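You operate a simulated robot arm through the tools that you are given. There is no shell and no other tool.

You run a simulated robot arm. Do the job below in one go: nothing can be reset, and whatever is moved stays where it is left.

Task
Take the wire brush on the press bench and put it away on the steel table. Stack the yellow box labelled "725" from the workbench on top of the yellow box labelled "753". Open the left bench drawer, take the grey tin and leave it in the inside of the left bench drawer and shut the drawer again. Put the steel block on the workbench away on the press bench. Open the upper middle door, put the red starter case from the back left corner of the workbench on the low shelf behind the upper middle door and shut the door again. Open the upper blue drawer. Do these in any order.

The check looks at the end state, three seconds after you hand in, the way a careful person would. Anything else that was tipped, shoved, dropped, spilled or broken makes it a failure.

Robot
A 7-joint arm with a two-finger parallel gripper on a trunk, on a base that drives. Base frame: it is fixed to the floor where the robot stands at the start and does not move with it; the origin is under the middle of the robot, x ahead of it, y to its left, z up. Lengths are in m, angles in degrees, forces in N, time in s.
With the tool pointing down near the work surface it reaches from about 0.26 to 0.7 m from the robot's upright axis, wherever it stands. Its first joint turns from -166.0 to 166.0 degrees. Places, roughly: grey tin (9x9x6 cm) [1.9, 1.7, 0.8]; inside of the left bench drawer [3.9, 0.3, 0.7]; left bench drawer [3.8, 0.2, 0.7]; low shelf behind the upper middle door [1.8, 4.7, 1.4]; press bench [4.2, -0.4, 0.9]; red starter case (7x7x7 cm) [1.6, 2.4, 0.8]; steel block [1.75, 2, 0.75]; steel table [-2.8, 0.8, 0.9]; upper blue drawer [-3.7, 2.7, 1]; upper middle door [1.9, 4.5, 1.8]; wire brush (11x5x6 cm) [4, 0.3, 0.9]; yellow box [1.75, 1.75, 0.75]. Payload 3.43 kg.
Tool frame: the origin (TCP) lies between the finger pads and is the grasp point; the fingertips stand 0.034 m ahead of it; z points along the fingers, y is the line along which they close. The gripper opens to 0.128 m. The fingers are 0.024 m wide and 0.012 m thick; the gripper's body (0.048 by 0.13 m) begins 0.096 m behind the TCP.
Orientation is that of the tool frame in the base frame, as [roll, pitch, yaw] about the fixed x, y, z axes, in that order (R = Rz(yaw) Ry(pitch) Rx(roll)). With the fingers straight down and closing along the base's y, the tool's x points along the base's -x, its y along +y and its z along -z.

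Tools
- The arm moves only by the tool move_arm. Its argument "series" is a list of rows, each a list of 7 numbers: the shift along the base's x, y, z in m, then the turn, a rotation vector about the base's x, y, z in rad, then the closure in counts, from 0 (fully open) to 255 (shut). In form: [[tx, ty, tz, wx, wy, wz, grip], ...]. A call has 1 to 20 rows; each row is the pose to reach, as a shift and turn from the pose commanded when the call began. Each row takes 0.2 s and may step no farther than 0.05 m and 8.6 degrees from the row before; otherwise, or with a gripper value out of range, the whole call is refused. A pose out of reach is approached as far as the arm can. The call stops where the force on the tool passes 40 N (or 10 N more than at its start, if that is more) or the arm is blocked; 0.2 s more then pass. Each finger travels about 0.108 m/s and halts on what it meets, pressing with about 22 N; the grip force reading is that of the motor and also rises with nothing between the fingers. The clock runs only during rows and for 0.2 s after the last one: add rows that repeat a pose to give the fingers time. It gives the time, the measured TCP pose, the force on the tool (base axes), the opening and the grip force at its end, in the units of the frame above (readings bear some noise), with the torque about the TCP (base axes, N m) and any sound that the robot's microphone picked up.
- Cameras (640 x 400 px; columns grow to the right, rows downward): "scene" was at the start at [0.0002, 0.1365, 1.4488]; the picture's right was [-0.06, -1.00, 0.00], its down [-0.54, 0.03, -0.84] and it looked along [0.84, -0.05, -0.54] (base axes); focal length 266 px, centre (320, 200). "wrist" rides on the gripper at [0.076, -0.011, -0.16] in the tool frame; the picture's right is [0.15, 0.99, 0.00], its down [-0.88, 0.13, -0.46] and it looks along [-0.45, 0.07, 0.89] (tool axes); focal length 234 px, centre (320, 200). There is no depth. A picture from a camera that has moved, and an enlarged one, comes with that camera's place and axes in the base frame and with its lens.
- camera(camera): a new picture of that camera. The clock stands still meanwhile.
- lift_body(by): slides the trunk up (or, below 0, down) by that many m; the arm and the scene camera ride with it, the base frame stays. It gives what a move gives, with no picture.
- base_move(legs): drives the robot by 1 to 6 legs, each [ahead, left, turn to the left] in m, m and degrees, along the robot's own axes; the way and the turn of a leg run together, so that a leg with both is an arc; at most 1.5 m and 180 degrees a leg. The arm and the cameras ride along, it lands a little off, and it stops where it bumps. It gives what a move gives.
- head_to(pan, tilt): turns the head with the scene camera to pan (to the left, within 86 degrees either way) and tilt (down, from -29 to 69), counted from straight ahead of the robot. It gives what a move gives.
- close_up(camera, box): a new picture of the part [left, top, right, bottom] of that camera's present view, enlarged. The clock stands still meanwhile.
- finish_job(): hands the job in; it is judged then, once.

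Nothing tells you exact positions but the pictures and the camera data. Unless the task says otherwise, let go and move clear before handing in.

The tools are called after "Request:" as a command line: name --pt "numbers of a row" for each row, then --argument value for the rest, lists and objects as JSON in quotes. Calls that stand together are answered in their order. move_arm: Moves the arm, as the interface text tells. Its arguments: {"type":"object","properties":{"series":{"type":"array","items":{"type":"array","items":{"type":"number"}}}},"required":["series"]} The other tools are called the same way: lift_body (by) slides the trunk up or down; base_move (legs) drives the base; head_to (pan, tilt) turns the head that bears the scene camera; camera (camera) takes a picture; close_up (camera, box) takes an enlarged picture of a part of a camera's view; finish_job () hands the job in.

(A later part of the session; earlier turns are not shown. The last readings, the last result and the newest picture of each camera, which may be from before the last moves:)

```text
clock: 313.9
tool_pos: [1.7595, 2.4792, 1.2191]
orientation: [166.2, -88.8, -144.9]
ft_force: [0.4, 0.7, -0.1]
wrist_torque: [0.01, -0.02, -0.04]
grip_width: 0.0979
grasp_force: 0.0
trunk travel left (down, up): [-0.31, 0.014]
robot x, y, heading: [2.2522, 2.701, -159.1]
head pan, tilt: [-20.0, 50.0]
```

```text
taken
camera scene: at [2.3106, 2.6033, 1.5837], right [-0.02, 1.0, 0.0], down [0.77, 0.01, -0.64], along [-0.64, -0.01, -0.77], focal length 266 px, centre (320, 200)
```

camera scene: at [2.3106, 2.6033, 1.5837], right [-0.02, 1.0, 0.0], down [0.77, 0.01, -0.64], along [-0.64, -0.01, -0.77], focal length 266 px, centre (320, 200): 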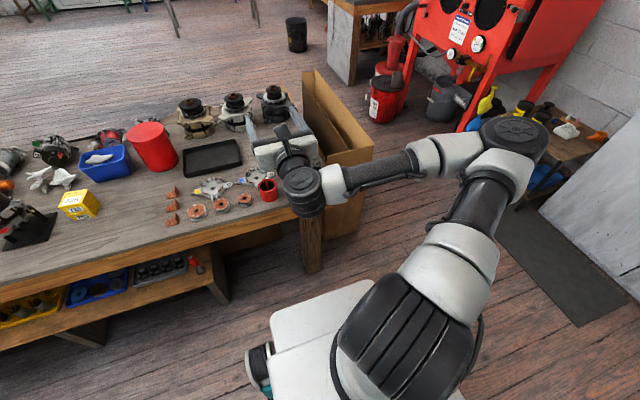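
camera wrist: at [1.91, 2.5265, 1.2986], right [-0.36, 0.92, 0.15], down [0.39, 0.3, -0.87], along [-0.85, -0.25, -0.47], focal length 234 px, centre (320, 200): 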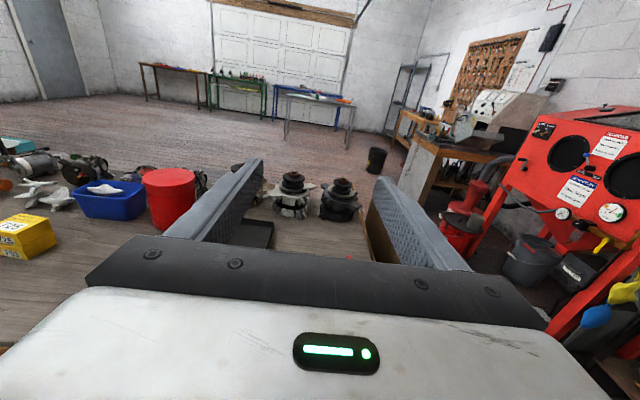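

Red case centred near (1.635, 2.394) with ~2.5 cm gap to the blue one. I'll lower the horizontal gripper just behind the bench edge at its height.

Request:
move_arm --pt "0.0129 -0.0336 -0.02 0 0 0 90" --pt "0.0129 -0.0336 -0.06 0 0 0 92" --pt "0.0129 -0.0336 -0.1 0 0 0 92" --pt "0.0129 -0.0336 -0.14 0 0 0 92" --pt "0.0129 -0.0336 -0.18 0 0 0 92" --pt "0.0129 -0.0336 -0.22 0 0 0 92" --pt "0.0129 -0.0336 -0.26 0 0 0 92" --pt "0.0129 -0.0336 -0.3 0 0 0 92"

Request:
camera --camera "wrist"

Request:
camera --camera "scene"

```text
clock: 315.7
tool_pos: [1.7702, 2.447, 0.9184]
orientation: [165.4, -88.8, -144.2]
ft_force: [0.5, -0.2, -0.5]
wrist_torque: [-0.01, 0.01, -0.01]
grip_width: 0.0817
grasp_force: 0.0
trunk travel left (down, up): [-0.31, 0.014]
robot x, y, heading: [2.2543, 2.6998, -158.9]
head pan, tilt: [-20.0, 50.0]
```

```text
taken
camera wrist: at [1.9232, 2.4939, 0.9981], right [-0.36, 0.92, 0.15], down [0.39, 0.3, -0.87], along [-0.85, -0.26, -0.47], focal length 234 px, centre (320, 200)
```

wrist: 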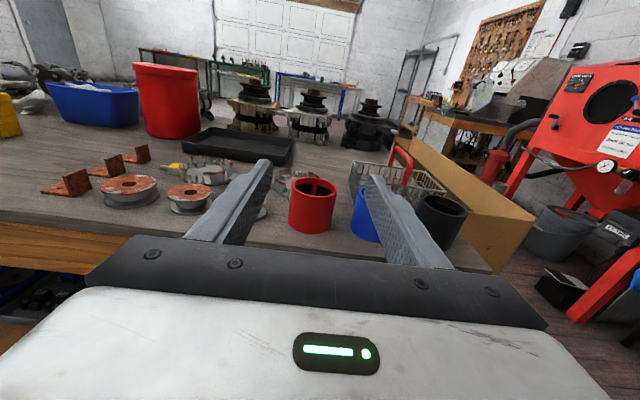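

```text
taken
camera scene: at [2.3106, 2.6034, 1.5838], right [-0.02, 1.0, 0.0], down [0.77, 0.01, -0.64], along [-0.64, -0.01, -0.77], focal length 266 px, centre (320, 200)
```

scene: 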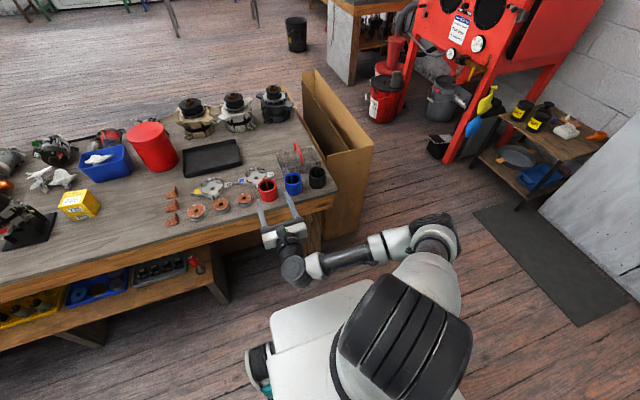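

The gap to the blue case is tight, so I'll approach the red case diagonally from the south-east (tool turned 40° clockwise), which keeps both fingers clear of neighbours.

Request:
move_arm --pt "0.0045 -0.0213 0 0 0 -0.14 76" --pt "0.009 -0.0426 0 0 0 -0.28 76" --pt "0.0135 -0.0639 0 0 0 -0.42 76" --pt "0.018 -0.0852 0 0 0 -0.56 76" --pt "0.0225 -0.1065 0 0 0 -0.698 76" --pt "0.0225 -0.1065 -0.03 0 0 -0.698 76" --pt "0.0225 -0.1065 -0.05 0 0 -0.698 76"

Request:
camera --camera "wrist"

Request:
close_up --camera "scene" --box '[180, 140, 380, 265]'

```text
clock: 317.3
tool_pos: [1.7933, 2.339, 0.8701]
orientation: [171.6, -89.0, 169.5]
ft_force: [-0.1, -1.1, -0.5]
wrist_torque: [0.01, 0.0, 0.0]
grip_width: 0.0898
grasp_force: 0.0
out of reach, approached as far as the arm can: row 3, 4, 5, 6
trunk travel left (down, up): [-0.31, 0.014]
robot x, y, heading: [2.2528, 2.7012, -159.2]
head pan, tilt: [-20.0, 50.0]
```

```text
taken
camera wrist: at [1.94, 2.2784, 0.9498], right [0.32, 0.94, 0.15], down [0.49, -0.03, -0.87], along [-0.81, 0.35, -0.47], focal length 234 px, centre (320, 200)
```

wrist: 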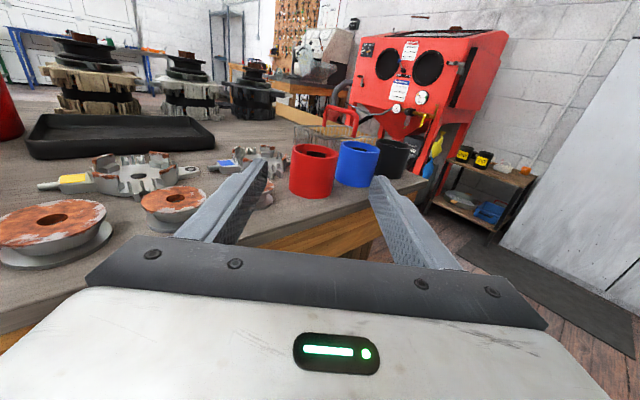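

```text
3.20 times, centred on (280, 202) of scene
camera zoom: at [2.3111, 2.6028, 1.5837], right [-0.02, 1.0, 0.0], down [0.77, 0.01, -0.64], along [-0.64, -0.01, -0.77], focal length 850 px, centre (448, 192)
```

zoom: 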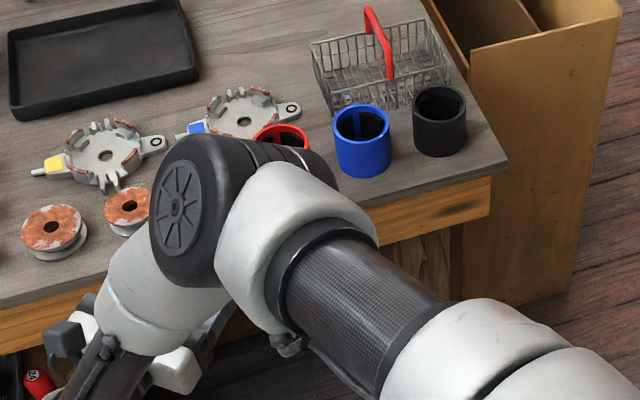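

Aligned within 2–3 mm. Lowering slightly and advancing most of the way.

Request:
move_arm --pt "0 0 -0.015 0 0 0 76" --pt "0 0 -0.028 0 0 0 76" --pt "-0.0284 0.0097 -0.028 0 0 0 76" --pt "-0.0568 0.0194 -0.028 0 0 0 76" --pt "-0.0804 0.0275 -0.028 0 0 0 76"

Request:
camera --camera "wrist"

Request:
camera --camera "scene"

```text
clock: 318.5
tool_pos: [1.7121, 2.366, 0.8409]
orientation: [167.2, -88.8, 174.2]
ft_force: [-0.2, -0.3, -0.1]
wrist_torque: [0.03, 0.01, 0.01]
grip_width: 0.09
grasp_force: 0.0
trunk travel left (down, up): [-0.31, 0.014]
robot x, y, heading: [2.2484, 2.7004, -159.0]
head pan, tilt: [-20.0, 50.0]
```

```text
taken
camera wrist: at [1.8588, 2.3056, 0.9212], right [0.31, 0.94, 0.15], down [0.49, -0.02, -0.87], along [-0.81, 0.35, -0.47], focal length 234 px, centre (320, 200)
```

wrist: 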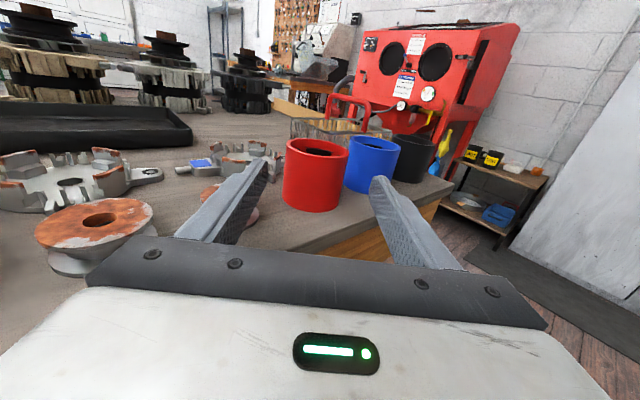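

```text
taken
camera scene: at [2.3106, 2.6034, 1.5837], right [-0.02, 1.0, 0.0], down [0.77, 0.01, -0.64], along [-0.64, -0.01, -0.77], focal length 266 px, centre (320, 200)
```

scene: 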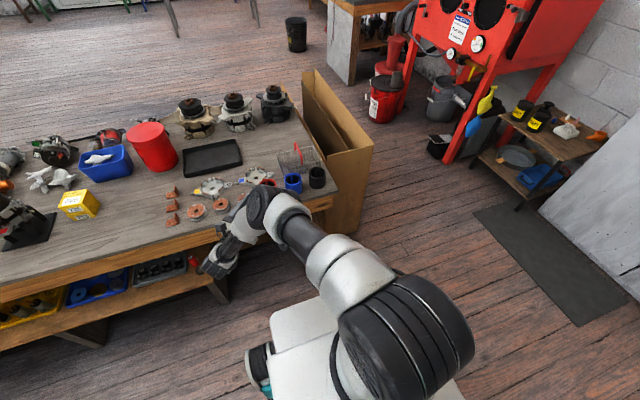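

Request:
move_arm --pt "-0.027 0.0085 0 0 0 0 76" --pt "-0.054 0.0175 0 0 0 0 76" --pt "-0.0785 0.0262 0 0 0 0 76"

Request:
camera --camera "wrist"

Request:
camera --camera "scene"

```text
clock: 319.3
tool_pos: [1.6336, 2.3927, 0.841]
orientation: [164.4, -88.7, 176.9]
ft_force: [0.4, 0.5, -0.1]
wrist_torque: [-0.01, 0.02, -0.02]
grip_width: 0.0898
grasp_force: 0.0
trunk travel left (down, up): [-0.31, 0.014]
robot x, y, heading: [2.2549, 2.7002, -159.1]
head pan, tilt: [-20.0, 50.0]
```

```text
taken
camera wrist: at [1.7802, 2.3316, 0.9209], right [0.31, 0.94, 0.15], down [0.49, -0.02, -0.87], along [-0.81, 0.35, -0.47], focal length 234 px, centre (320, 200)
```

wrist: 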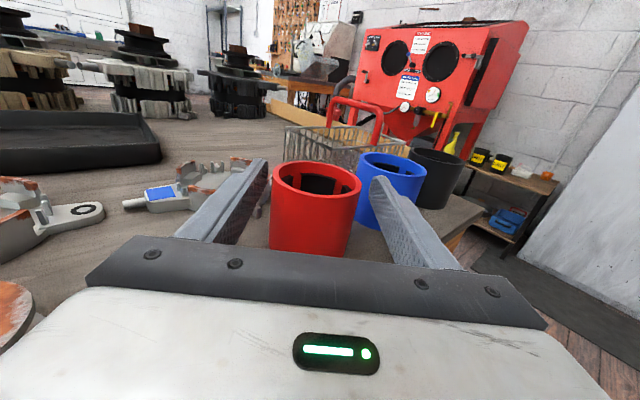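

```text
taken
camera scene: at [2.3106, 2.6034, 1.5837], right [-0.02, 1.0, 0.0], down [0.77, 0.01, -0.64], along [-0.64, -0.01, -0.77], focal length 266 px, centre (320, 200)
```

scene: 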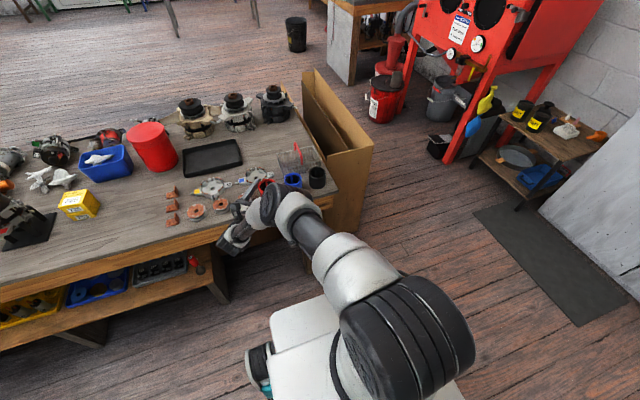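

The case sits between the fingers. Closing and lifting slightly.

Request:
move_arm --pt "0 0 0 0 0 0 100" --pt "0 0 0 0 0 0 125" --pt "0 0 0 0 0 0 150" --pt "0 0 0 0 0 0 170" --pt "0 0 0 0 0 0 170" --pt "0 0 0.015 0 0 0 170" --pt "0 0 0.04 0 0 0 170"

Request:
camera --camera "wrist"

Request:
camera --camera "scene"

```text
clock: 320.9
tool_pos: [1.634, 2.3926, 0.8806]
orientation: [164.2, -88.7, 177.0]
ft_force: [0.1, -0.6, -7.7]
wrist_torque: [-0.01, -0.06, -0.01]
grip_width: 0.0668
grasp_force: 21.6
trunk travel left (down, up): [-0.31, 0.014]
robot x, y, heading: [2.2516, 2.7055, -159.1]
head pan, tilt: [-20.0, 50.0]
```

```text
taken
camera wrist: at [1.7805, 2.3325, 0.9598], right [0.32, 0.94, 0.15], down [0.49, -0.02, -0.87], along [-0.81, 0.35, -0.47], focal length 234 px, centre (320, 200)
```

wrist: 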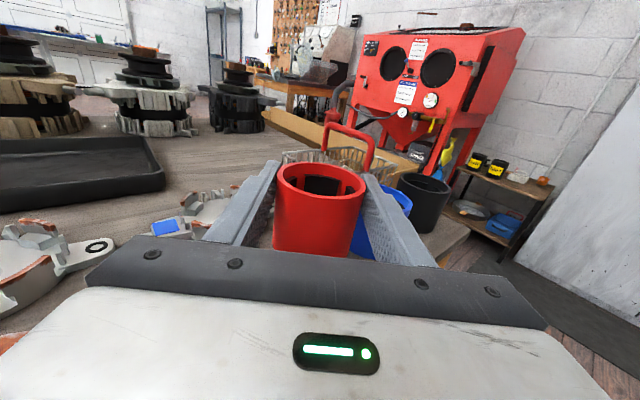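

```text
taken
camera scene: at [2.31, 2.6032, 1.5837], right [-0.02, 1.0, 0.0], down [0.77, 0.01, -0.64], along [-0.64, -0.01, -0.77], focal length 266 px, centre (320, 200)
```

scene: 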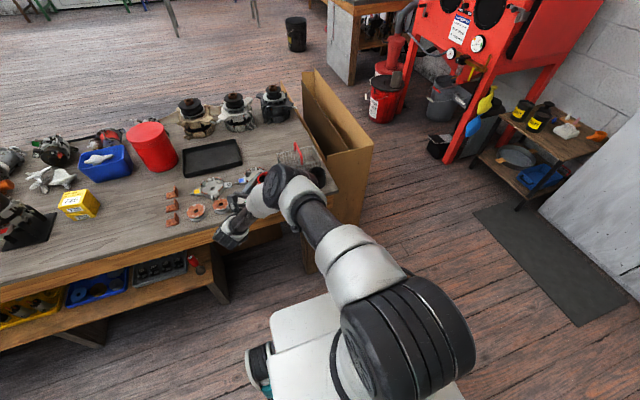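

Case is lifted cleanly. Raising further and pulling back over the aisle.

Request:
move_arm --pt "0 0 0.04 0 0 0 170" --pt "0 0 0.08 0 0 0 170" --pt "0 0 0.12 0 0 0 170" --pt "0.02 0.008 0.155 0 0 0 170" --pt "0.05 0.019 0.185 0 0 0 170" --pt "0.08 0.03 0.215 0 0 0 170" --pt "0.11 0.04 0.245 0 0 0.1 170" --pt "0.13 0.05 0.275 0 0 0.2 170" --pt "0.15 0.057 0.305 0 0 0.3 170" --pt "0.15 0.057 0.335 0 0 0.4 170" --pt "0.15 0.057 0.365 0 0 0.5 170" --pt "0.15 0.057 0.395 0 0 0.6 170" --pt "0.15 0.057 0.425 0 0 0.698 170"

Request:
camera --camera "scene"

Request:
camera --camera "wrist"

```text
clock: 323.7
tool_pos: [1.7853, 2.449, 1.3054]
orientation: [165.1, -88.5, -143.7]
ft_force: [0.4, -0.8, -7.0]
wrist_torque: [0.05, -0.06, 0.0]
grip_width: 0.0673
grasp_force: 22.5
trunk travel left (down, up): [-0.31, 0.014]
robot x, y, heading: [2.2537, 2.7049, -158.9]
head pan, tilt: [-20.0, 50.0]
```

```text
taken
camera scene: at [2.3107, 2.603, 1.5836], right [-0.02, 1.0, 0.0], down [0.77, 0.01, -0.64], along [-0.64, -0.01, -0.77], focal length 266 px, centre (320, 200)
```

scene: 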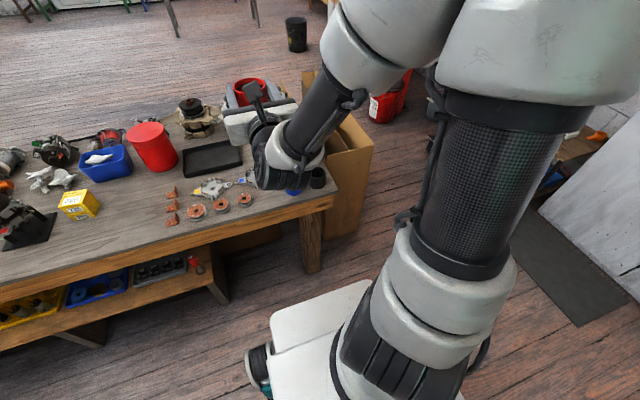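

```text
taken
camera wrist: at [1.9366, 2.4969, 1.3851], right [-0.36, 0.92, 0.15], down [0.39, 0.3, -0.87], along [-0.84, -0.26, -0.47], focal length 234 px, centre (320, 200)
```

wrist: 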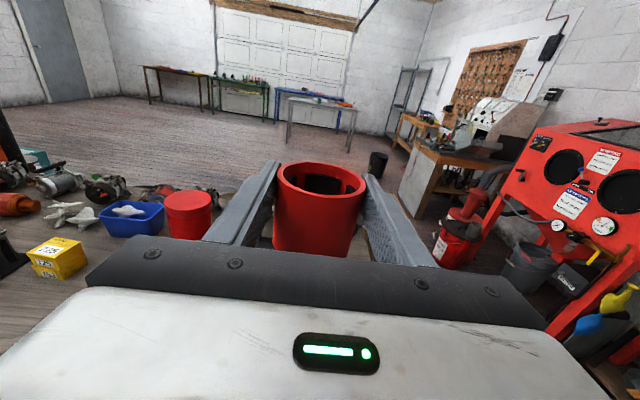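

Holding the case firmly. Backing off and turning north to the open cabinet.

Request:
base_move --legs '[[-0.33, 0, 0], [0, 0, -90]]'

Request:
move_arm --pt "0 0 0.04 0 0 0 170" --pt "0 0 0.08 0 0 0 170" --pt "0 0 0.12 0 0 0 170" --pt "0 0 0.16 0 0 0 170"

Request:
head_to --pan 0 --tilt 12

Request:
camera --camera "scene"

Request:
camera --camera "wrist"

```text
clock: 329.8
tool_pos: [2.3123, 3.291, 1.3063]
orientation: [166.5, -88.6, 124.5]
ft_force: [0.6, -0.5, -7.0]
wrist_torque: [-0.03, -0.02, -0.02]
grip_width: 0.0674
grasp_force: 22.0
trunk travel left (down, up): [-0.31, 0.014]
robot x, y, heading: [2.561, 2.8244, 110.5]
head pan, tilt: [-20.0, 50.0]
```

```text
clock: 330.7
tool_pos: [2.3136, 3.3178, 1.3334]
orientation: [-171.8, -77.8, 102.4]
ft_force: [0.2, -0.2, -5.6]
wrist_torque: [-0.02, -0.03, 0.04]
grip_width: 0.067
grasp_force: 21.7
trunk travel left (down, up): [-0.31, 0.014]
robot x, y, heading: [2.5635, 2.8199, 110.7]
head pan, tilt: [-20.0, 50.0]
stopped in row 4: the arm was blocked; the commanded pose is now the measured one
```

```text
clock: 331.7
tool_pos: [2.3106, 3.3149, 1.3412]
orientation: [-172.0, -78.5, 102.7]
ft_force: [-0.1, 0.4, -7.1]
wrist_torque: [-0.04, -0.01, 0.03]
grip_width: 0.0674
grasp_force: 22.1
trunk travel left (down, up): [-0.31, 0.014]
robot x, y, heading: [2.5596, 2.8213, 110.6]
head pan, tilt: [0.0, 12.0]
```

```text
taken
camera scene: at [2.4306, 2.7762, 1.6422], right [0.94, 0.35, 0.0], down [0.07, -0.2, -0.98], along [-0.34, 0.92, -0.21], focal length 266 px, centre (320, 200)
```

scene: 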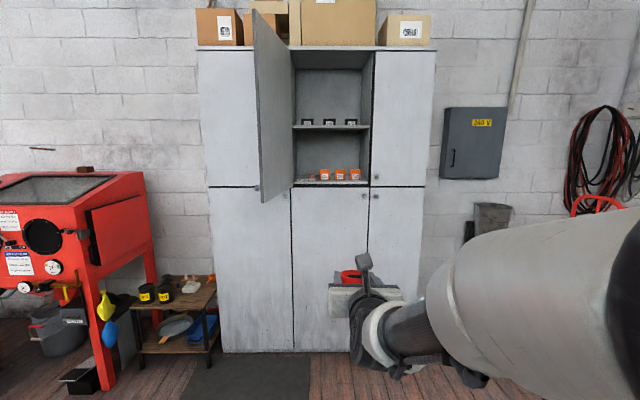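

```text
taken
camera wrist: at [2.3534, 3.1801, 1.4473], right [0.92, 0.38, 0.12], down [0.32, -0.54, -0.78], along [-0.23, 0.75, -0.62], focal length 234 px, centre (320, 200)
```

wrist: 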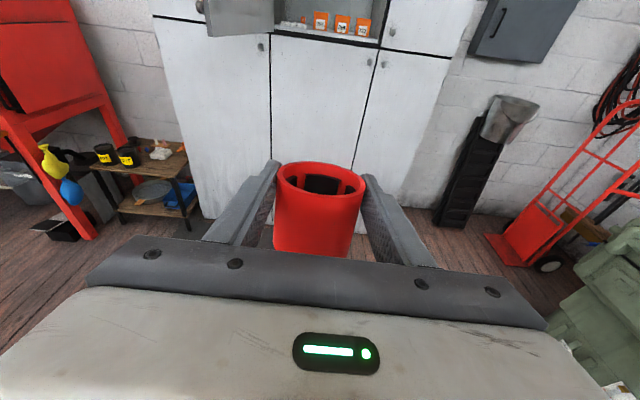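

The arm got blocked by its own posture close to the body. I'll extend outward and level the tool before raising.

Request:
move_arm --pt "-0.012 0.033 0.0 0.047 0.0175 0 170" --pt "-0.025 0.066 0.0 0.0935 0.035 0 170" --pt "-0.037 0.098 0.01 0.14 0.0525 0 170" --pt "-0.05 0.131 0.02 0.187 0.07 0 170" --pt "-0.06 0.16 0.04 0.187 0.07 0 170" --pt "-0.06 0.16 0.07 0.187 0.07 0 170" --pt "-0.06 0.16 0.1 0.187 0.07 0 170"

Request:
camera --camera "scene"

```text
clock: 333.3
tool_pos: [2.2513, 3.4753, 1.442]
orientation: [-85.9, -88.4, 16.9]
ft_force: [0.2, -1.7, -7.5]
wrist_torque: [-0.03, -0.05, 0.06]
grip_width: 0.0673
grasp_force: 22.0
trunk travel left (down, up): [-0.31, 0.014]
robot x, y, heading: [2.5654, 2.8212, 110.7]
head pan, tilt: [0.0, 12.0]
```

```text
taken
camera scene: at [2.4306, 2.7761, 1.6423], right [0.94, 0.35, 0.0], down [0.07, -0.19, -0.98], along [-0.34, 0.92, -0.21], focal length 266 px, centre (320, 200)
```

scene: 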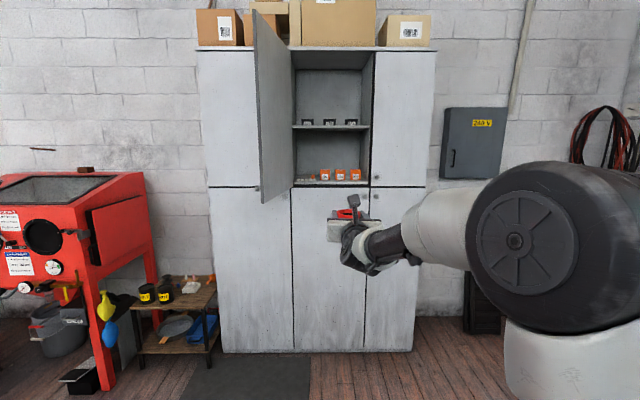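

Tool is level with the case upright. Raising a bit and driving in toward the shelf.

Request:
move_arm --pt "0 0 0.03 0 0 0 170" --pt "0 0 0.045 0 0 0 170"

Request:
base_move --legs '[[0.9, -0.02, 0]]'

Request:
camera --camera "scene"

Request:
camera --camera "wrist"

```text
clock: 333.9
tool_pos: [2.2508, 3.4753, 1.485]
orientation: [-86.6, -88.4, 17.6]
ft_force: [0.0, 0.2, -6.5]
wrist_torque: [-0.05, -0.05, -0.02]
grip_width: 0.067
grasp_force: 22.2
trunk travel left (down, up): [-0.31, 0.014]
robot x, y, heading: [2.5612, 2.8227, 110.4]
head pan, tilt: [0.0, 12.0]
```

```text
clock: 338.6
tool_pos: [1.9611, 4.3255, 1.4851]
orientation: [-86.5, -88.3, 17.1]
ft_force: [0.1, 1.3, -6.7]
wrist_torque: [-0.05, -0.02, -0.06]
grip_width: 0.0671
grasp_force: 22.2
trunk travel left (down, up): [-0.31, 0.014]
robot x, y, heading: [2.2666, 3.6683, 110.4]
head pan, tilt: [0.0, 12.0]
```

```text
taken
camera scene: at [2.1358, 3.6249, 1.6423], right [0.94, 0.35, 0.0], down [0.07, -0.2, -0.98], along [-0.34, 0.92, -0.21], focal length 266 px, centre (320, 200)
```

scene: 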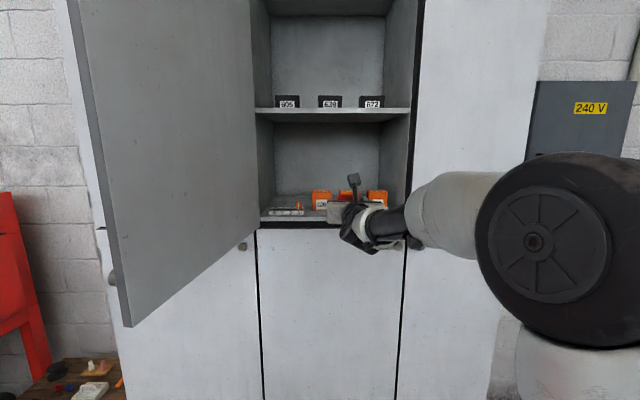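

```text
taken
camera wrist: at [2.0088, 4.1729, 1.5612], right [0.93, 0.35, 0.12], down [0.26, -0.39, -0.88], along [-0.26, 0.85, -0.45], focal length 234 px, centre (320, 200)
```

wrist: 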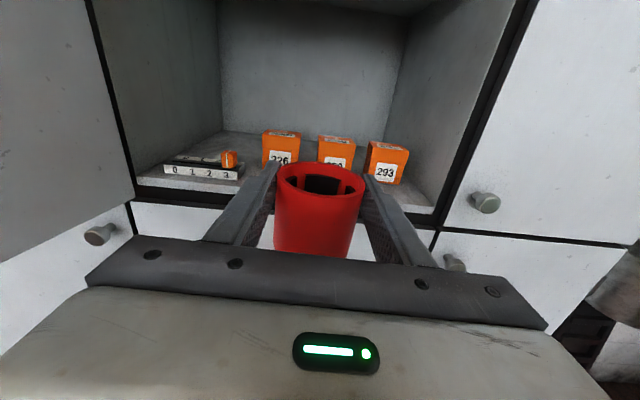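

Request:
base_move --legs '[[0.2, 0, 0.4]]'

Request:
camera --camera "wrist"

Request:
close_up --camera "scene" --box '[200, 150, 440, 300]'

```text
clock: 340.2
tool_pos: [1.8877, 4.5102, 1.4851]
orientation: [-88.8, -88.4, 19.6]
ft_force: [-0.5, 0.6, -7.0]
wrist_torque: [-0.06, 0.01, 0.0]
grip_width: 0.0671
grasp_force: 22.3
trunk travel left (down, up): [-0.31, 0.014]
robot x, y, heading: [2.1995, 3.854, 110.7]
head pan, tilt: [0.0, 12.0]
```

```text
taken
camera wrist: at [1.9365, 4.3576, 1.5608], right [0.93, 0.35, 0.12], down [0.26, -0.39, -0.88], along [-0.27, 0.85, -0.45], focal length 234 px, centre (320, 200)
```

wrist: 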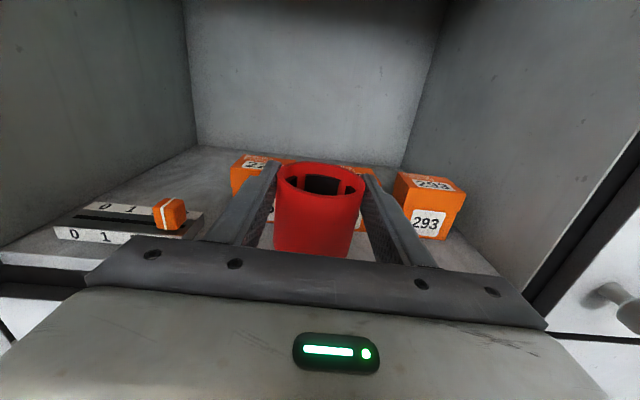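

```text
2.67 times, centred on (320, 225) of scene
camera zoom: at [2.0667, 3.8103, 1.6423], right [0.94, 0.35, 0.0], down [0.07, -0.2, -0.98], along [-0.34, 0.92, -0.21], focal length 708 px, centre (320, 133)
```

zoom: 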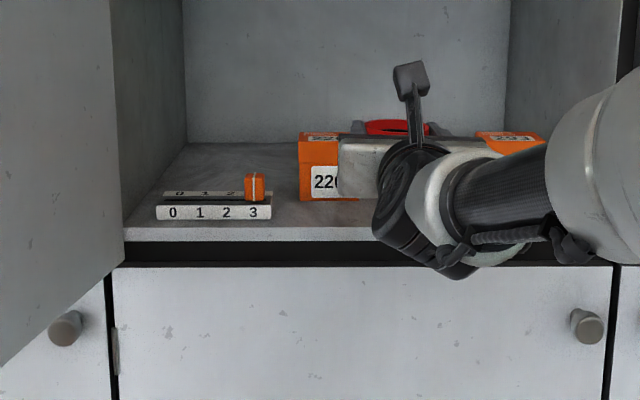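

Shelf front edge ≈3.545, boxes' fronts ≈3.645. Moving the case in to v≈3.594 and lowering.

Request:
move_arm --pt "-0.007 0.0173 0 0 0 0 170" --pt "-0.0132 0.0345 0 0 0 0 170" --pt "-0.0198 0.0518 0 0 0 0 170" --pt "-0.0198 0.0518 -0.02 0 0 0 170" --pt "-0.0198 0.0518 -0.035 0 0 0 170"

Request:
camera --camera "wrist"

Request:
close_up --camera "scene" --box '[260, 170, 420, 270]'

```text
clock: 341.4
tool_pos: [1.8679, 4.5606, 1.4489]
orientation: [-90.2, -88.5, 20.9]
ft_force: [-0.6, 0.4, -6.7]
wrist_torque: [-0.05, -0.01, 0.0]
grip_width: 0.0672
grasp_force: 22.1
trunk travel left (down, up): [-0.31, 0.014]
robot x, y, heading: [2.1966, 3.8537, 110.6]
head pan, tilt: [0.0, 12.0]
```

```text
taken
camera wrist: at [1.9168, 4.4093, 1.5258], right [0.93, 0.35, 0.12], down [0.26, -0.39, -0.88], along [-0.26, 0.85, -0.45], focal length 234 px, centre (320, 200)
```

wrist: 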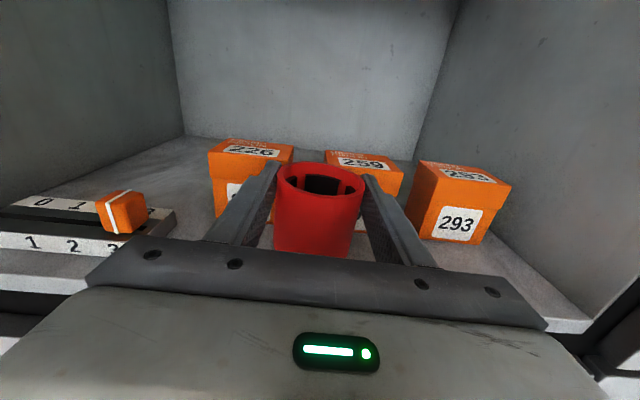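

```text
4.00 times, centred on (340, 220) of scene
camera zoom: at [2.067, 3.81, 1.6423], right [0.94, 0.35, 0.0], down [0.07, -0.2, -0.98], along [-0.34, 0.92, -0.21], focal length 1063 px, centre (240, 120)
```

zoom: 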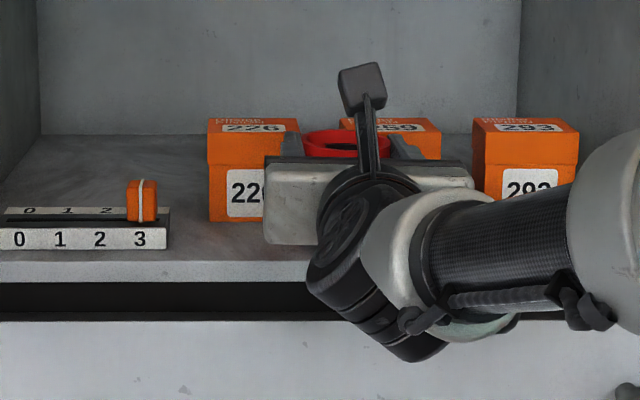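

Request:
move_arm --pt "0 0 -0.006 0 0 0 170" --pt "0 0 -0.01 0 0 0 170" --pt "0 0 -0.013 0 0 0 170" --pt "0 0 -0.016 0 0 0 170"

```text
clock: 342.4
tool_pos: [1.8685, 4.5601, 1.4323]
orientation: [-89.3, -88.5, 20.2]
ft_force: [-0.7, -0.2, -7.4]
wrist_torque: [-0.07, -0.04, 0.01]
grip_width: 0.0673
grasp_force: 22.2
trunk travel left (down, up): [-0.31, 0.014]
robot x, y, heading: [2.2, 3.8555, 110.5]
head pan, tilt: [0.0, 12.0]
```

Request:
move_arm --pt "0 0 -0.003 0 0 0 170" --pt "0 0 -0.006 0 0 0 170"

Request:
close_up --camera "wrist" --box '[200, 120, 440, 270]'

```text
clock: 343.0
tool_pos: [1.8681, 4.5597, 1.4335]
orientation: [-69.0, -88.4, -0.3]
ft_force: [-2.5, 5.6, 10.8]
wrist_torque: [0.08, -0.32, 0.11]
grip_width: 0.067
grasp_force: 21.5
trunk travel left (down, up): [-0.31, 0.014]
robot x, y, heading: [2.1975, 3.8559, 110.8]
head pan, tilt: [0.0, 12.0]
```

```text
2.67 times, centred on (320, 195) of wrist
camera zoom: at [1.9168, 4.4072, 1.508], right [0.93, 0.35, 0.12], down [0.26, -0.38, -0.89], along [-0.27, 0.86, -0.44], focal length 624 px, centre (320, 213)
```

zoom: 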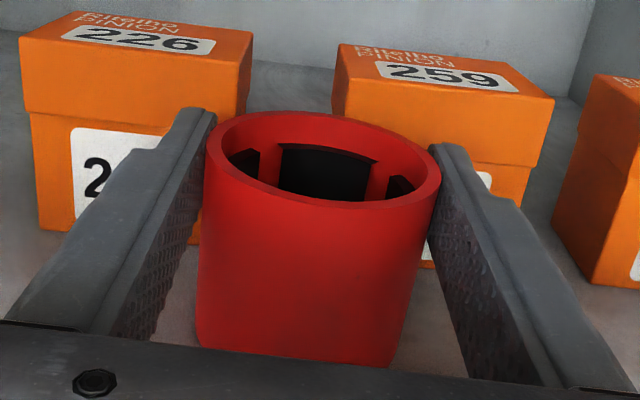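

Contact with the shelf. Releasing and withdrawing straight back.

Request:
move_arm --pt "0 0 0.002 0 0 0 150" --pt "0 0 0.002 0 0 0 110" --pt "0 0 0.002 0 0 0 76" --pt "0 0 0.002 0 0 0 76" --pt "0.007 -0.0187 0.002 0 0 0 76" --pt "0.0178 -0.0467 0.002 0 0 0 76" --pt "0.0303 -0.0794 0.002 0 0 0 76" --pt "0.0428 -0.112 0.002 0 0 0 76" --pt "0.0535 -0.14 0.002 0 0 0 76"

Request:
camera --camera "wrist"

Request:
base_move --legs '[[-0.4, 0, 0]]'

Request:
camera --camera "scene"

```text
clock: 345.0
tool_pos: [1.9215, 4.421, 1.4301]
orientation: [-85.0, -88.3, 15.8]
ft_force: [0.8, 0.3, -0.6]
wrist_torque: [0.02, 0.0, 0.02]
grip_width: 0.0898
grasp_force: 0.0
trunk travel left (down, up): [-0.31, 0.014]
robot x, y, heading: [2.2024, 3.8533, 110.3]
head pan, tilt: [0.0, 12.0]
```

```text
taken
camera wrist: at [1.971, 4.2679, 1.5068], right [0.93, 0.35, 0.12], down [0.26, -0.39, -0.88], along [-0.27, 0.85, -0.45], focal length 234 px, centre (320, 200)
```

wrist: 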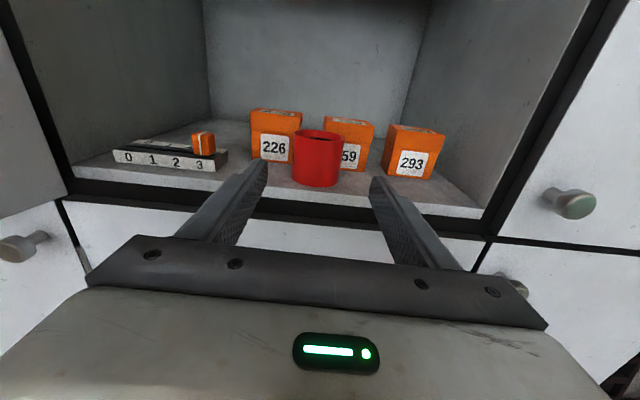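

```text
clock: 347.5
tool_pos: [2.0646, 4.0424, 1.4302]
orientation: [-86.0, -88.3, 16.8]
ft_force: [0.5, -0.3, 0.6]
wrist_torque: [0.0, -0.01, -0.01]
grip_width: 0.0899
grasp_force: 0.0
trunk travel left (down, up): [-0.31, 0.014]
robot x, y, heading: [2.338, 3.4736, 110.4]
head pan, tilt: [0.0, 12.0]
```

```text
taken
camera scene: at [2.2092, 3.4307, 1.6424], right [0.94, 0.35, 0.0], down [0.07, -0.19, -0.98], along [-0.34, 0.92, -0.21], focal length 266 px, centre (320, 200)
```

scene: 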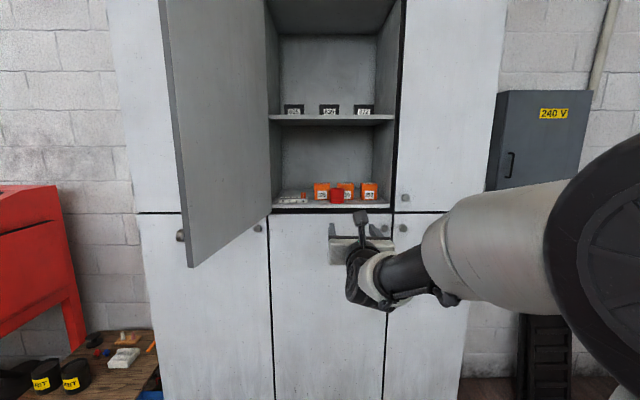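

The red case stands on the low shelf. To shut the door I'll go around its free edge and push its outer face.

Request:
close_up --camera "scene" --box '[260, 160, 420, 260]'

Request:
base_move --legs '[[-0.15, 0, 0], [0, 0.3, 0.3]]'

Request:
move_arm --pt "0 0 0.03 0 0 0 150" --pt "0 0 0.06 0 0 0 200" --pt "0 0 0.09 0 0 0 255" --pt "0 0 0.12 0 0 0 255"

Request:
camera --camera "scene"

Request:
camera --camera "wrist"

```text
4.00 times, centred on (340, 210) of scene
camera zoom: at [2.2092, 3.4307, 1.6424], right [0.94, 0.35, 0.0], down [0.07, -0.19, -0.98], along [-0.34, 0.92, -0.21], focal length 1063 px, centre (240, 160)
```

zoom: 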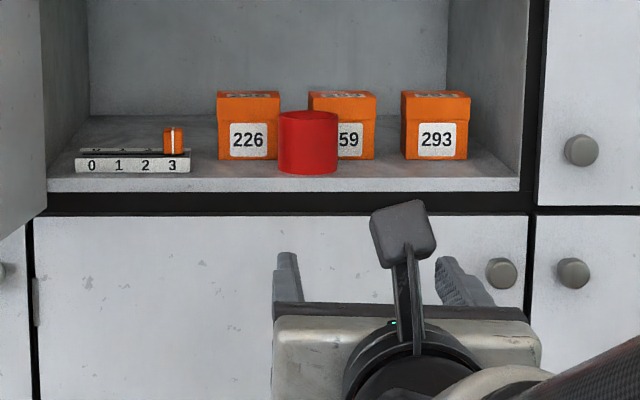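

```text
clock: 352.0
tool_pos: [1.8337, 3.793, 1.4314]
orientation: [-86.6, -88.3, 17.7]
ft_force: [1.0, 0.2, -0.6]
wrist_torque: [0.02, 0.01, 0.01]
grip_width: 0.0897
grasp_force: 0.0
trunk travel left (down, up): [-0.31, 0.014]
robot x, y, heading: [2.113, 3.2277, 110.9]
head pan, tilt: [0.0, 12.0]
```

```text
clock: 353.0
tool_pos: [1.8333, 3.7931, 1.5491]
orientation: [-87.0, -88.5, 18.1]
ft_force: [-0.6, -0.3, -0.3]
wrist_torque: [-0.02, -0.01, -0.03]
grip_width: 0.0
grasp_force: 21.8
trunk travel left (down, up): [-0.31, 0.014]
robot x, y, heading: [2.113, 3.2293, 111.1]
head pan, tilt: [0.0, 12.0]
```

```text
taken
camera scene: at [1.9824, 3.1827, 1.6423], right [0.93, 0.36, 0.0], down [0.07, -0.19, -0.98], along [-0.35, 0.91, -0.21], focal length 266 px, centre (320, 200)
```

scene: 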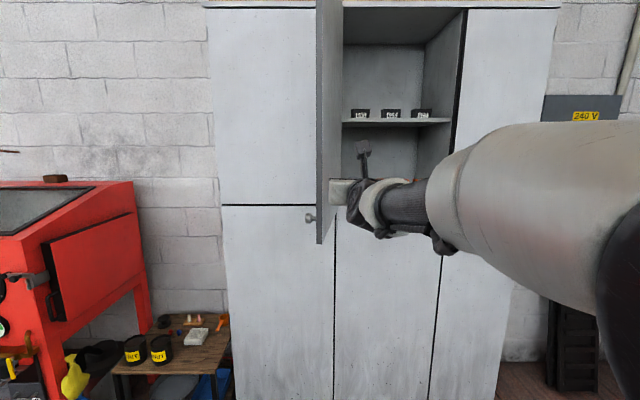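

```text
taken
camera wrist: at [1.8834, 3.6416, 1.6264], right [0.93, 0.36, 0.12], down [0.26, -0.39, -0.88], along [-0.27, 0.85, -0.45], focal length 234 px, centre (320, 200)
```

wrist: 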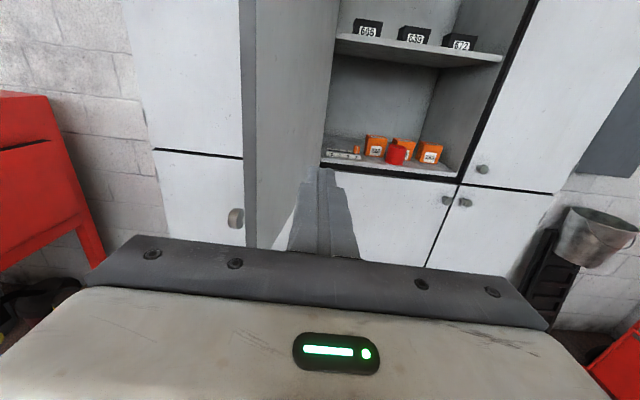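

Request:
move_arm --pt "-0.0374 -0.0143 0 0 0 0 255" --pt "-0.0747 -0.0286 0 0 0 0 255" --pt "-0.112 -0.0428 0 0 0 0 255" --pt "-0.1495 -0.0571 0 0 0 0 255" --pt "-0.1775 -0.0678 0 0 0 0 255"

Request:
camera --camera "scene"

Request:
camera --camera "wrist"

```text
clock: 354.2
tool_pos: [1.6565, 3.7257, 1.5489]
orientation: [-87.7, -88.4, 18.7]
ft_force: [-0.1, -0.1, 0.7]
wrist_torque: [0.04, -0.02, -0.05]
grip_width: 0.0
grasp_force: 22.0
trunk travel left (down, up): [-0.31, 0.014]
robot x, y, heading: [2.1138, 3.227, 110.5]
head pan, tilt: [0.0, 12.0]
```

```text
taken
camera scene: at [1.982, 3.1829, 1.6423], right [0.93, 0.36, 0.0], down [0.07, -0.19, -0.98], along [-0.35, 0.91, -0.21], focal length 266 px, centre (320, 200)
```

scene: 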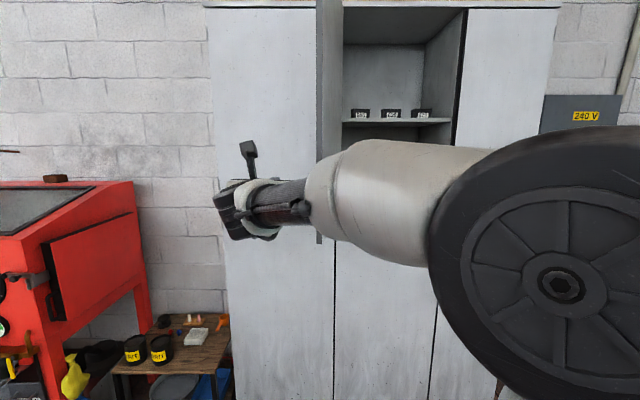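

```text
taken
camera wrist: at [1.7047, 3.5742, 1.6253], right [0.93, 0.36, 0.12], down [0.26, -0.39, -0.88], along [-0.27, 0.85, -0.45], focal length 234 px, centre (320, 200)
```

wrist: 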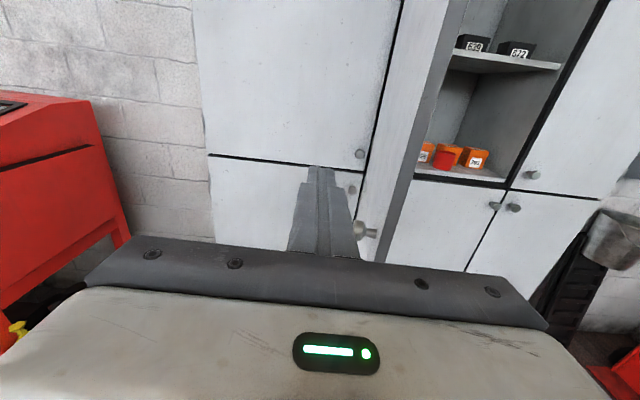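

Fingers are now west of the door. Moving alongside its outer face and pushing it gently toward closed.

Request:
move_arm --pt "-0.014 0.036 0 0 0 0 255" --pt "-0.028 0.0724 0 0 0 0 255" --pt "-0.042 0.1086 0 0 0 0 255" --pt "-0.0553 0.1448 0 0 0 0 255" --pt "-0.028 0.157 0 0 0 0 255" --pt "-0.0004 0.169 0 0 0 0 255" --pt "0.021 0.179 0 0 0 0 255" --pt "0.0421 0.1895 0 0 0 0 255" --pt "0.06 0.193 0 0 0 0 255" --pt "0.0766 0.1973 0 0 0 0 255" --pt "0.093 0.2025 0 0 0 0 255" --pt "0.11 0.208 0 0 0 0 255" --pt "0.128 0.216 0 0 0 0 255" --pt "0.1457 0.2237 0 0 0 0 255"

Request:
camera --camera "scene"

Request:
camera --camera "wrist"

```text
clock: 357.2
tool_pos: [1.8018, 3.949, 1.5503]
orientation: [-86.6, -88.4, 17.7]
ft_force: [-0.3, -0.2, 0.4]
wrist_torque: [-0.01, 0.01, 0.01]
grip_width: 0.0001
grasp_force: 22.2
trunk travel left (down, up): [-0.31, 0.014]
robot x, y, heading: [2.112, 3.2301, 110.9]
head pan, tilt: [0.0, 12.0]
```

```text
taken
camera scene: at [1.9826, 3.183, 1.6424], right [0.93, 0.36, 0.0], down [0.07, -0.19, -0.98], along [-0.35, 0.91, -0.21], focal length 266 px, centre (320, 200)
```

scene: 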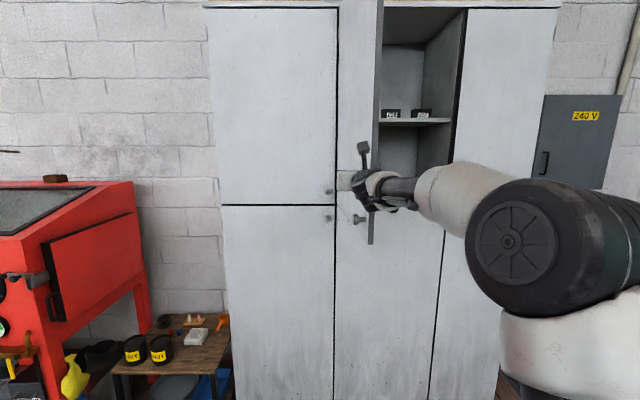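

```text
taken
camera wrist: at [1.8516, 3.7976, 1.6264], right [0.93, 0.36, 0.12], down [0.26, -0.39, -0.88], along [-0.27, 0.85, -0.45], focal length 234 px, centre (320, 200)
```

wrist: 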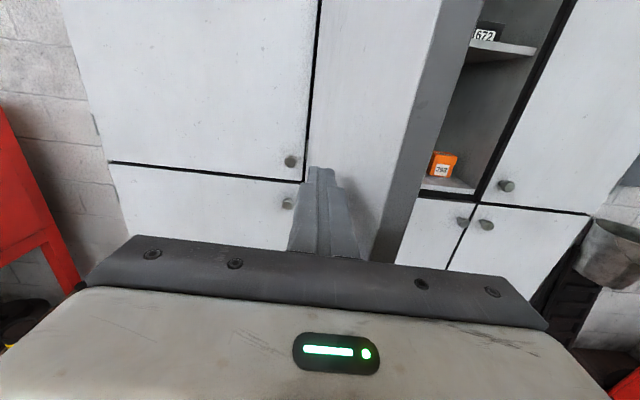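

Request:
move_arm --pt "0.018 0.008 0 0 0 0 255" --pt "0.0353 0.0167 0 0 0 0 255" --pt "0.052 0.027 0 0 0 0 255" --pt "0.069 0.0381 0 0 0 0 255" --pt "0.085 0.05 0 0 0 0 255" --pt "0.1008 0.061 0 0 0 0 255" --pt "0.116 0.075 0 0 0 0 255" --pt "0.13 0.0882 0 0 0 0 255" --pt "0.144 0.102 0 0 0 0 255" --pt "0.157 0.1157 0 0 0 0 255"

Request:
camera --camera "scene"

Request:
camera --camera "wrist"

```text
clock: 359.4
tool_pos: [1.9592, 4.0649, 1.5506]
orientation: [-85.9, -88.4, 17.0]
ft_force: [1.1, 0.3, -0.1]
wrist_torque: [-0.01, 0.03, -0.02]
grip_width: 0.0
grasp_force: 21.9
trunk travel left (down, up): [-0.31, 0.014]
robot x, y, heading: [2.1153, 3.2291, 111.0]
head pan, tilt: [0.0, 12.0]
```

```text
taken
camera scene: at [1.9824, 3.183, 1.6423], right [0.93, 0.36, 0.0], down [0.07, -0.19, -0.98], along [-0.35, 0.91, -0.21], focal length 266 px, centre (320, 200)
```

scene: 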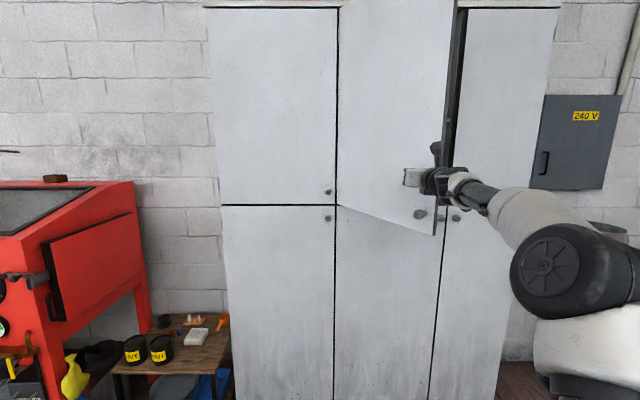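

```text
taken
camera wrist: at [2.0085, 3.9138, 1.6267], right [0.93, 0.36, 0.12], down [0.26, -0.38, -0.88], along [-0.27, 0.85, -0.45], focal length 234 px, centre (320, 200)
```

wrist: 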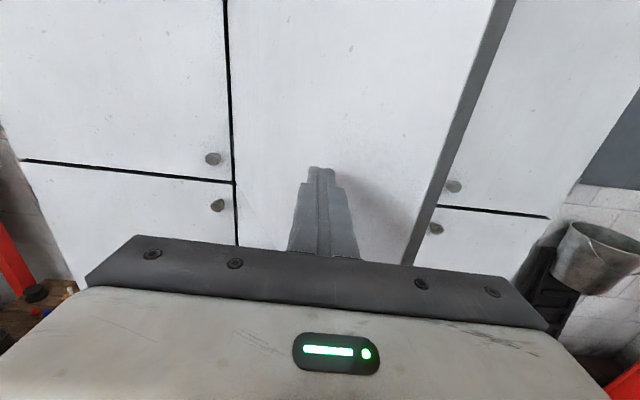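

Door is about 40° now. I'll push it further by driving forward and right with the fingers fixed.

Request:
base_move --legs '[[0.27, -0.15, 0]]'

Request:
camera --camera "scene"

Request:
camera --camera "wrist"

```text
clock: 361.5
tool_pos: [2.003, 4.3694, 1.5505]
orientation: [-87.2, -88.4, 18.4]
ft_force: [0.1, 0.5, 0.2]
wrist_torque: [0.02, 0.04, 0.01]
grip_width: 0.0
grasp_force: 22.0
trunk travel left (down, up): [-0.31, 0.014]
robot x, y, heading: [2.1595, 3.5334, 111.1]
head pan, tilt: [0.0, 12.0]
```

```text
taken
camera scene: at [2.0269, 3.4879, 1.6423], right [0.93, 0.36, 0.0], down [0.07, -0.19, -0.98], along [-0.35, 0.91, -0.21], focal length 266 px, centre (320, 200)
```

scene: 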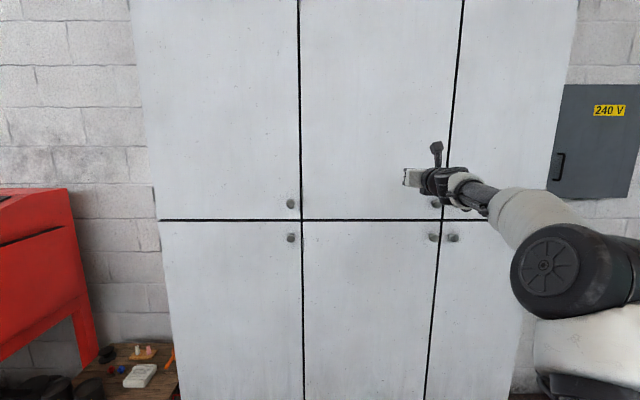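

```text
taken
camera wrist: at [2.0528, 4.2187, 1.6263], right [0.93, 0.36, 0.12], down [0.26, -0.39, -0.88], along [-0.27, 0.85, -0.45], focal length 234 px, centre (320, 200)
```

wrist: 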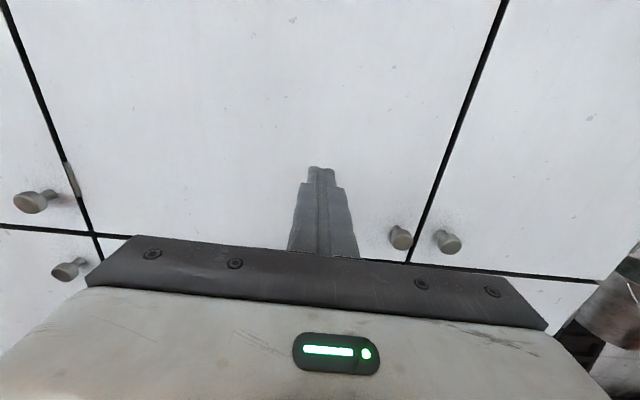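

The door appears closed. Zooming in to verify it's flush.

Request:
close_up --camera "scene" --box '[280, 150, 480, 275]'

Request:
close_up --camera "wrist" --box '[340, 0, 640, 280]'

```text
3.20 times, centred on (380, 212) of scene
camera zoom: at [2.0269, 3.4879, 1.6423], right [0.93, 0.36, 0.0], down [0.07, -0.19, -0.98], along [-0.35, 0.91, -0.21], focal length 850 px, centre (128, 160)
```

zoom: 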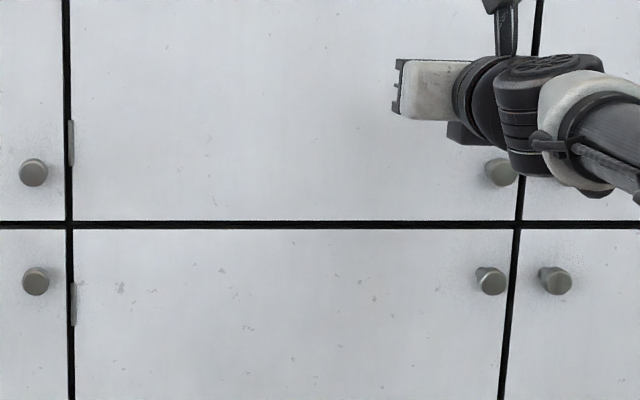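

```text
1.43 times, centred on (490, 140) of wrist
camera zoom: at [2.0528, 4.2187, 1.6263], right [0.93, 0.36, 0.12], down [0.26, -0.39, -0.88], along [-0.27, 0.85, -0.45], focal length 334 px, centre (77, 286)
```

zoom: 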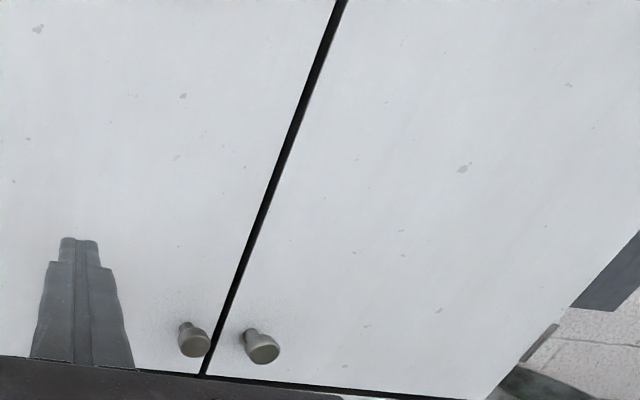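

Flush as far as I can see; a light press will make sure.

Request:
base_move --legs '[[0.08, 0, 0]]'

Request:
move_arm --pt "-0.005 0.013 0 0 0 0 255" --pt "-0.01 0.026 0 0 0 0 255" --pt "-0.0143 0.0374 0 0 0 0 255" --pt "-0.0179 0.0467 0 0 0 0 255" --pt "-0.021 0.055 0 0 0 0 255"

```text
clock: 362.5
tool_pos: [1.973, 4.4431, 1.5507]
orientation: [-88.4, -88.3, 19.6]
ft_force: [-0.3, -0.6, 0.4]
wrist_torque: [-0.01, 0.0, 0.02]
grip_width: 0.0001
grasp_force: 22.2
trunk travel left (down, up): [-0.31, 0.014]
robot x, y, heading: [2.1301, 3.6044, 110.5]
head pan, tilt: [0.0, 12.0]
```

```text
clock: 363.7
tool_pos: [1.9568, 4.496, 1.5515]
orientation: [-88.7, -88.5, 19.8]
ft_force: [8.9, -15.1, -6.6]
wrist_torque: [-0.35, -0.15, -0.13]
grip_width: 0.0001
grasp_force: 22.0
trunk travel left (down, up): [-0.31, 0.014]
robot x, y, heading: [2.1299, 3.6092, 110.8]
head pan, tilt: [0.0, 12.0]
```

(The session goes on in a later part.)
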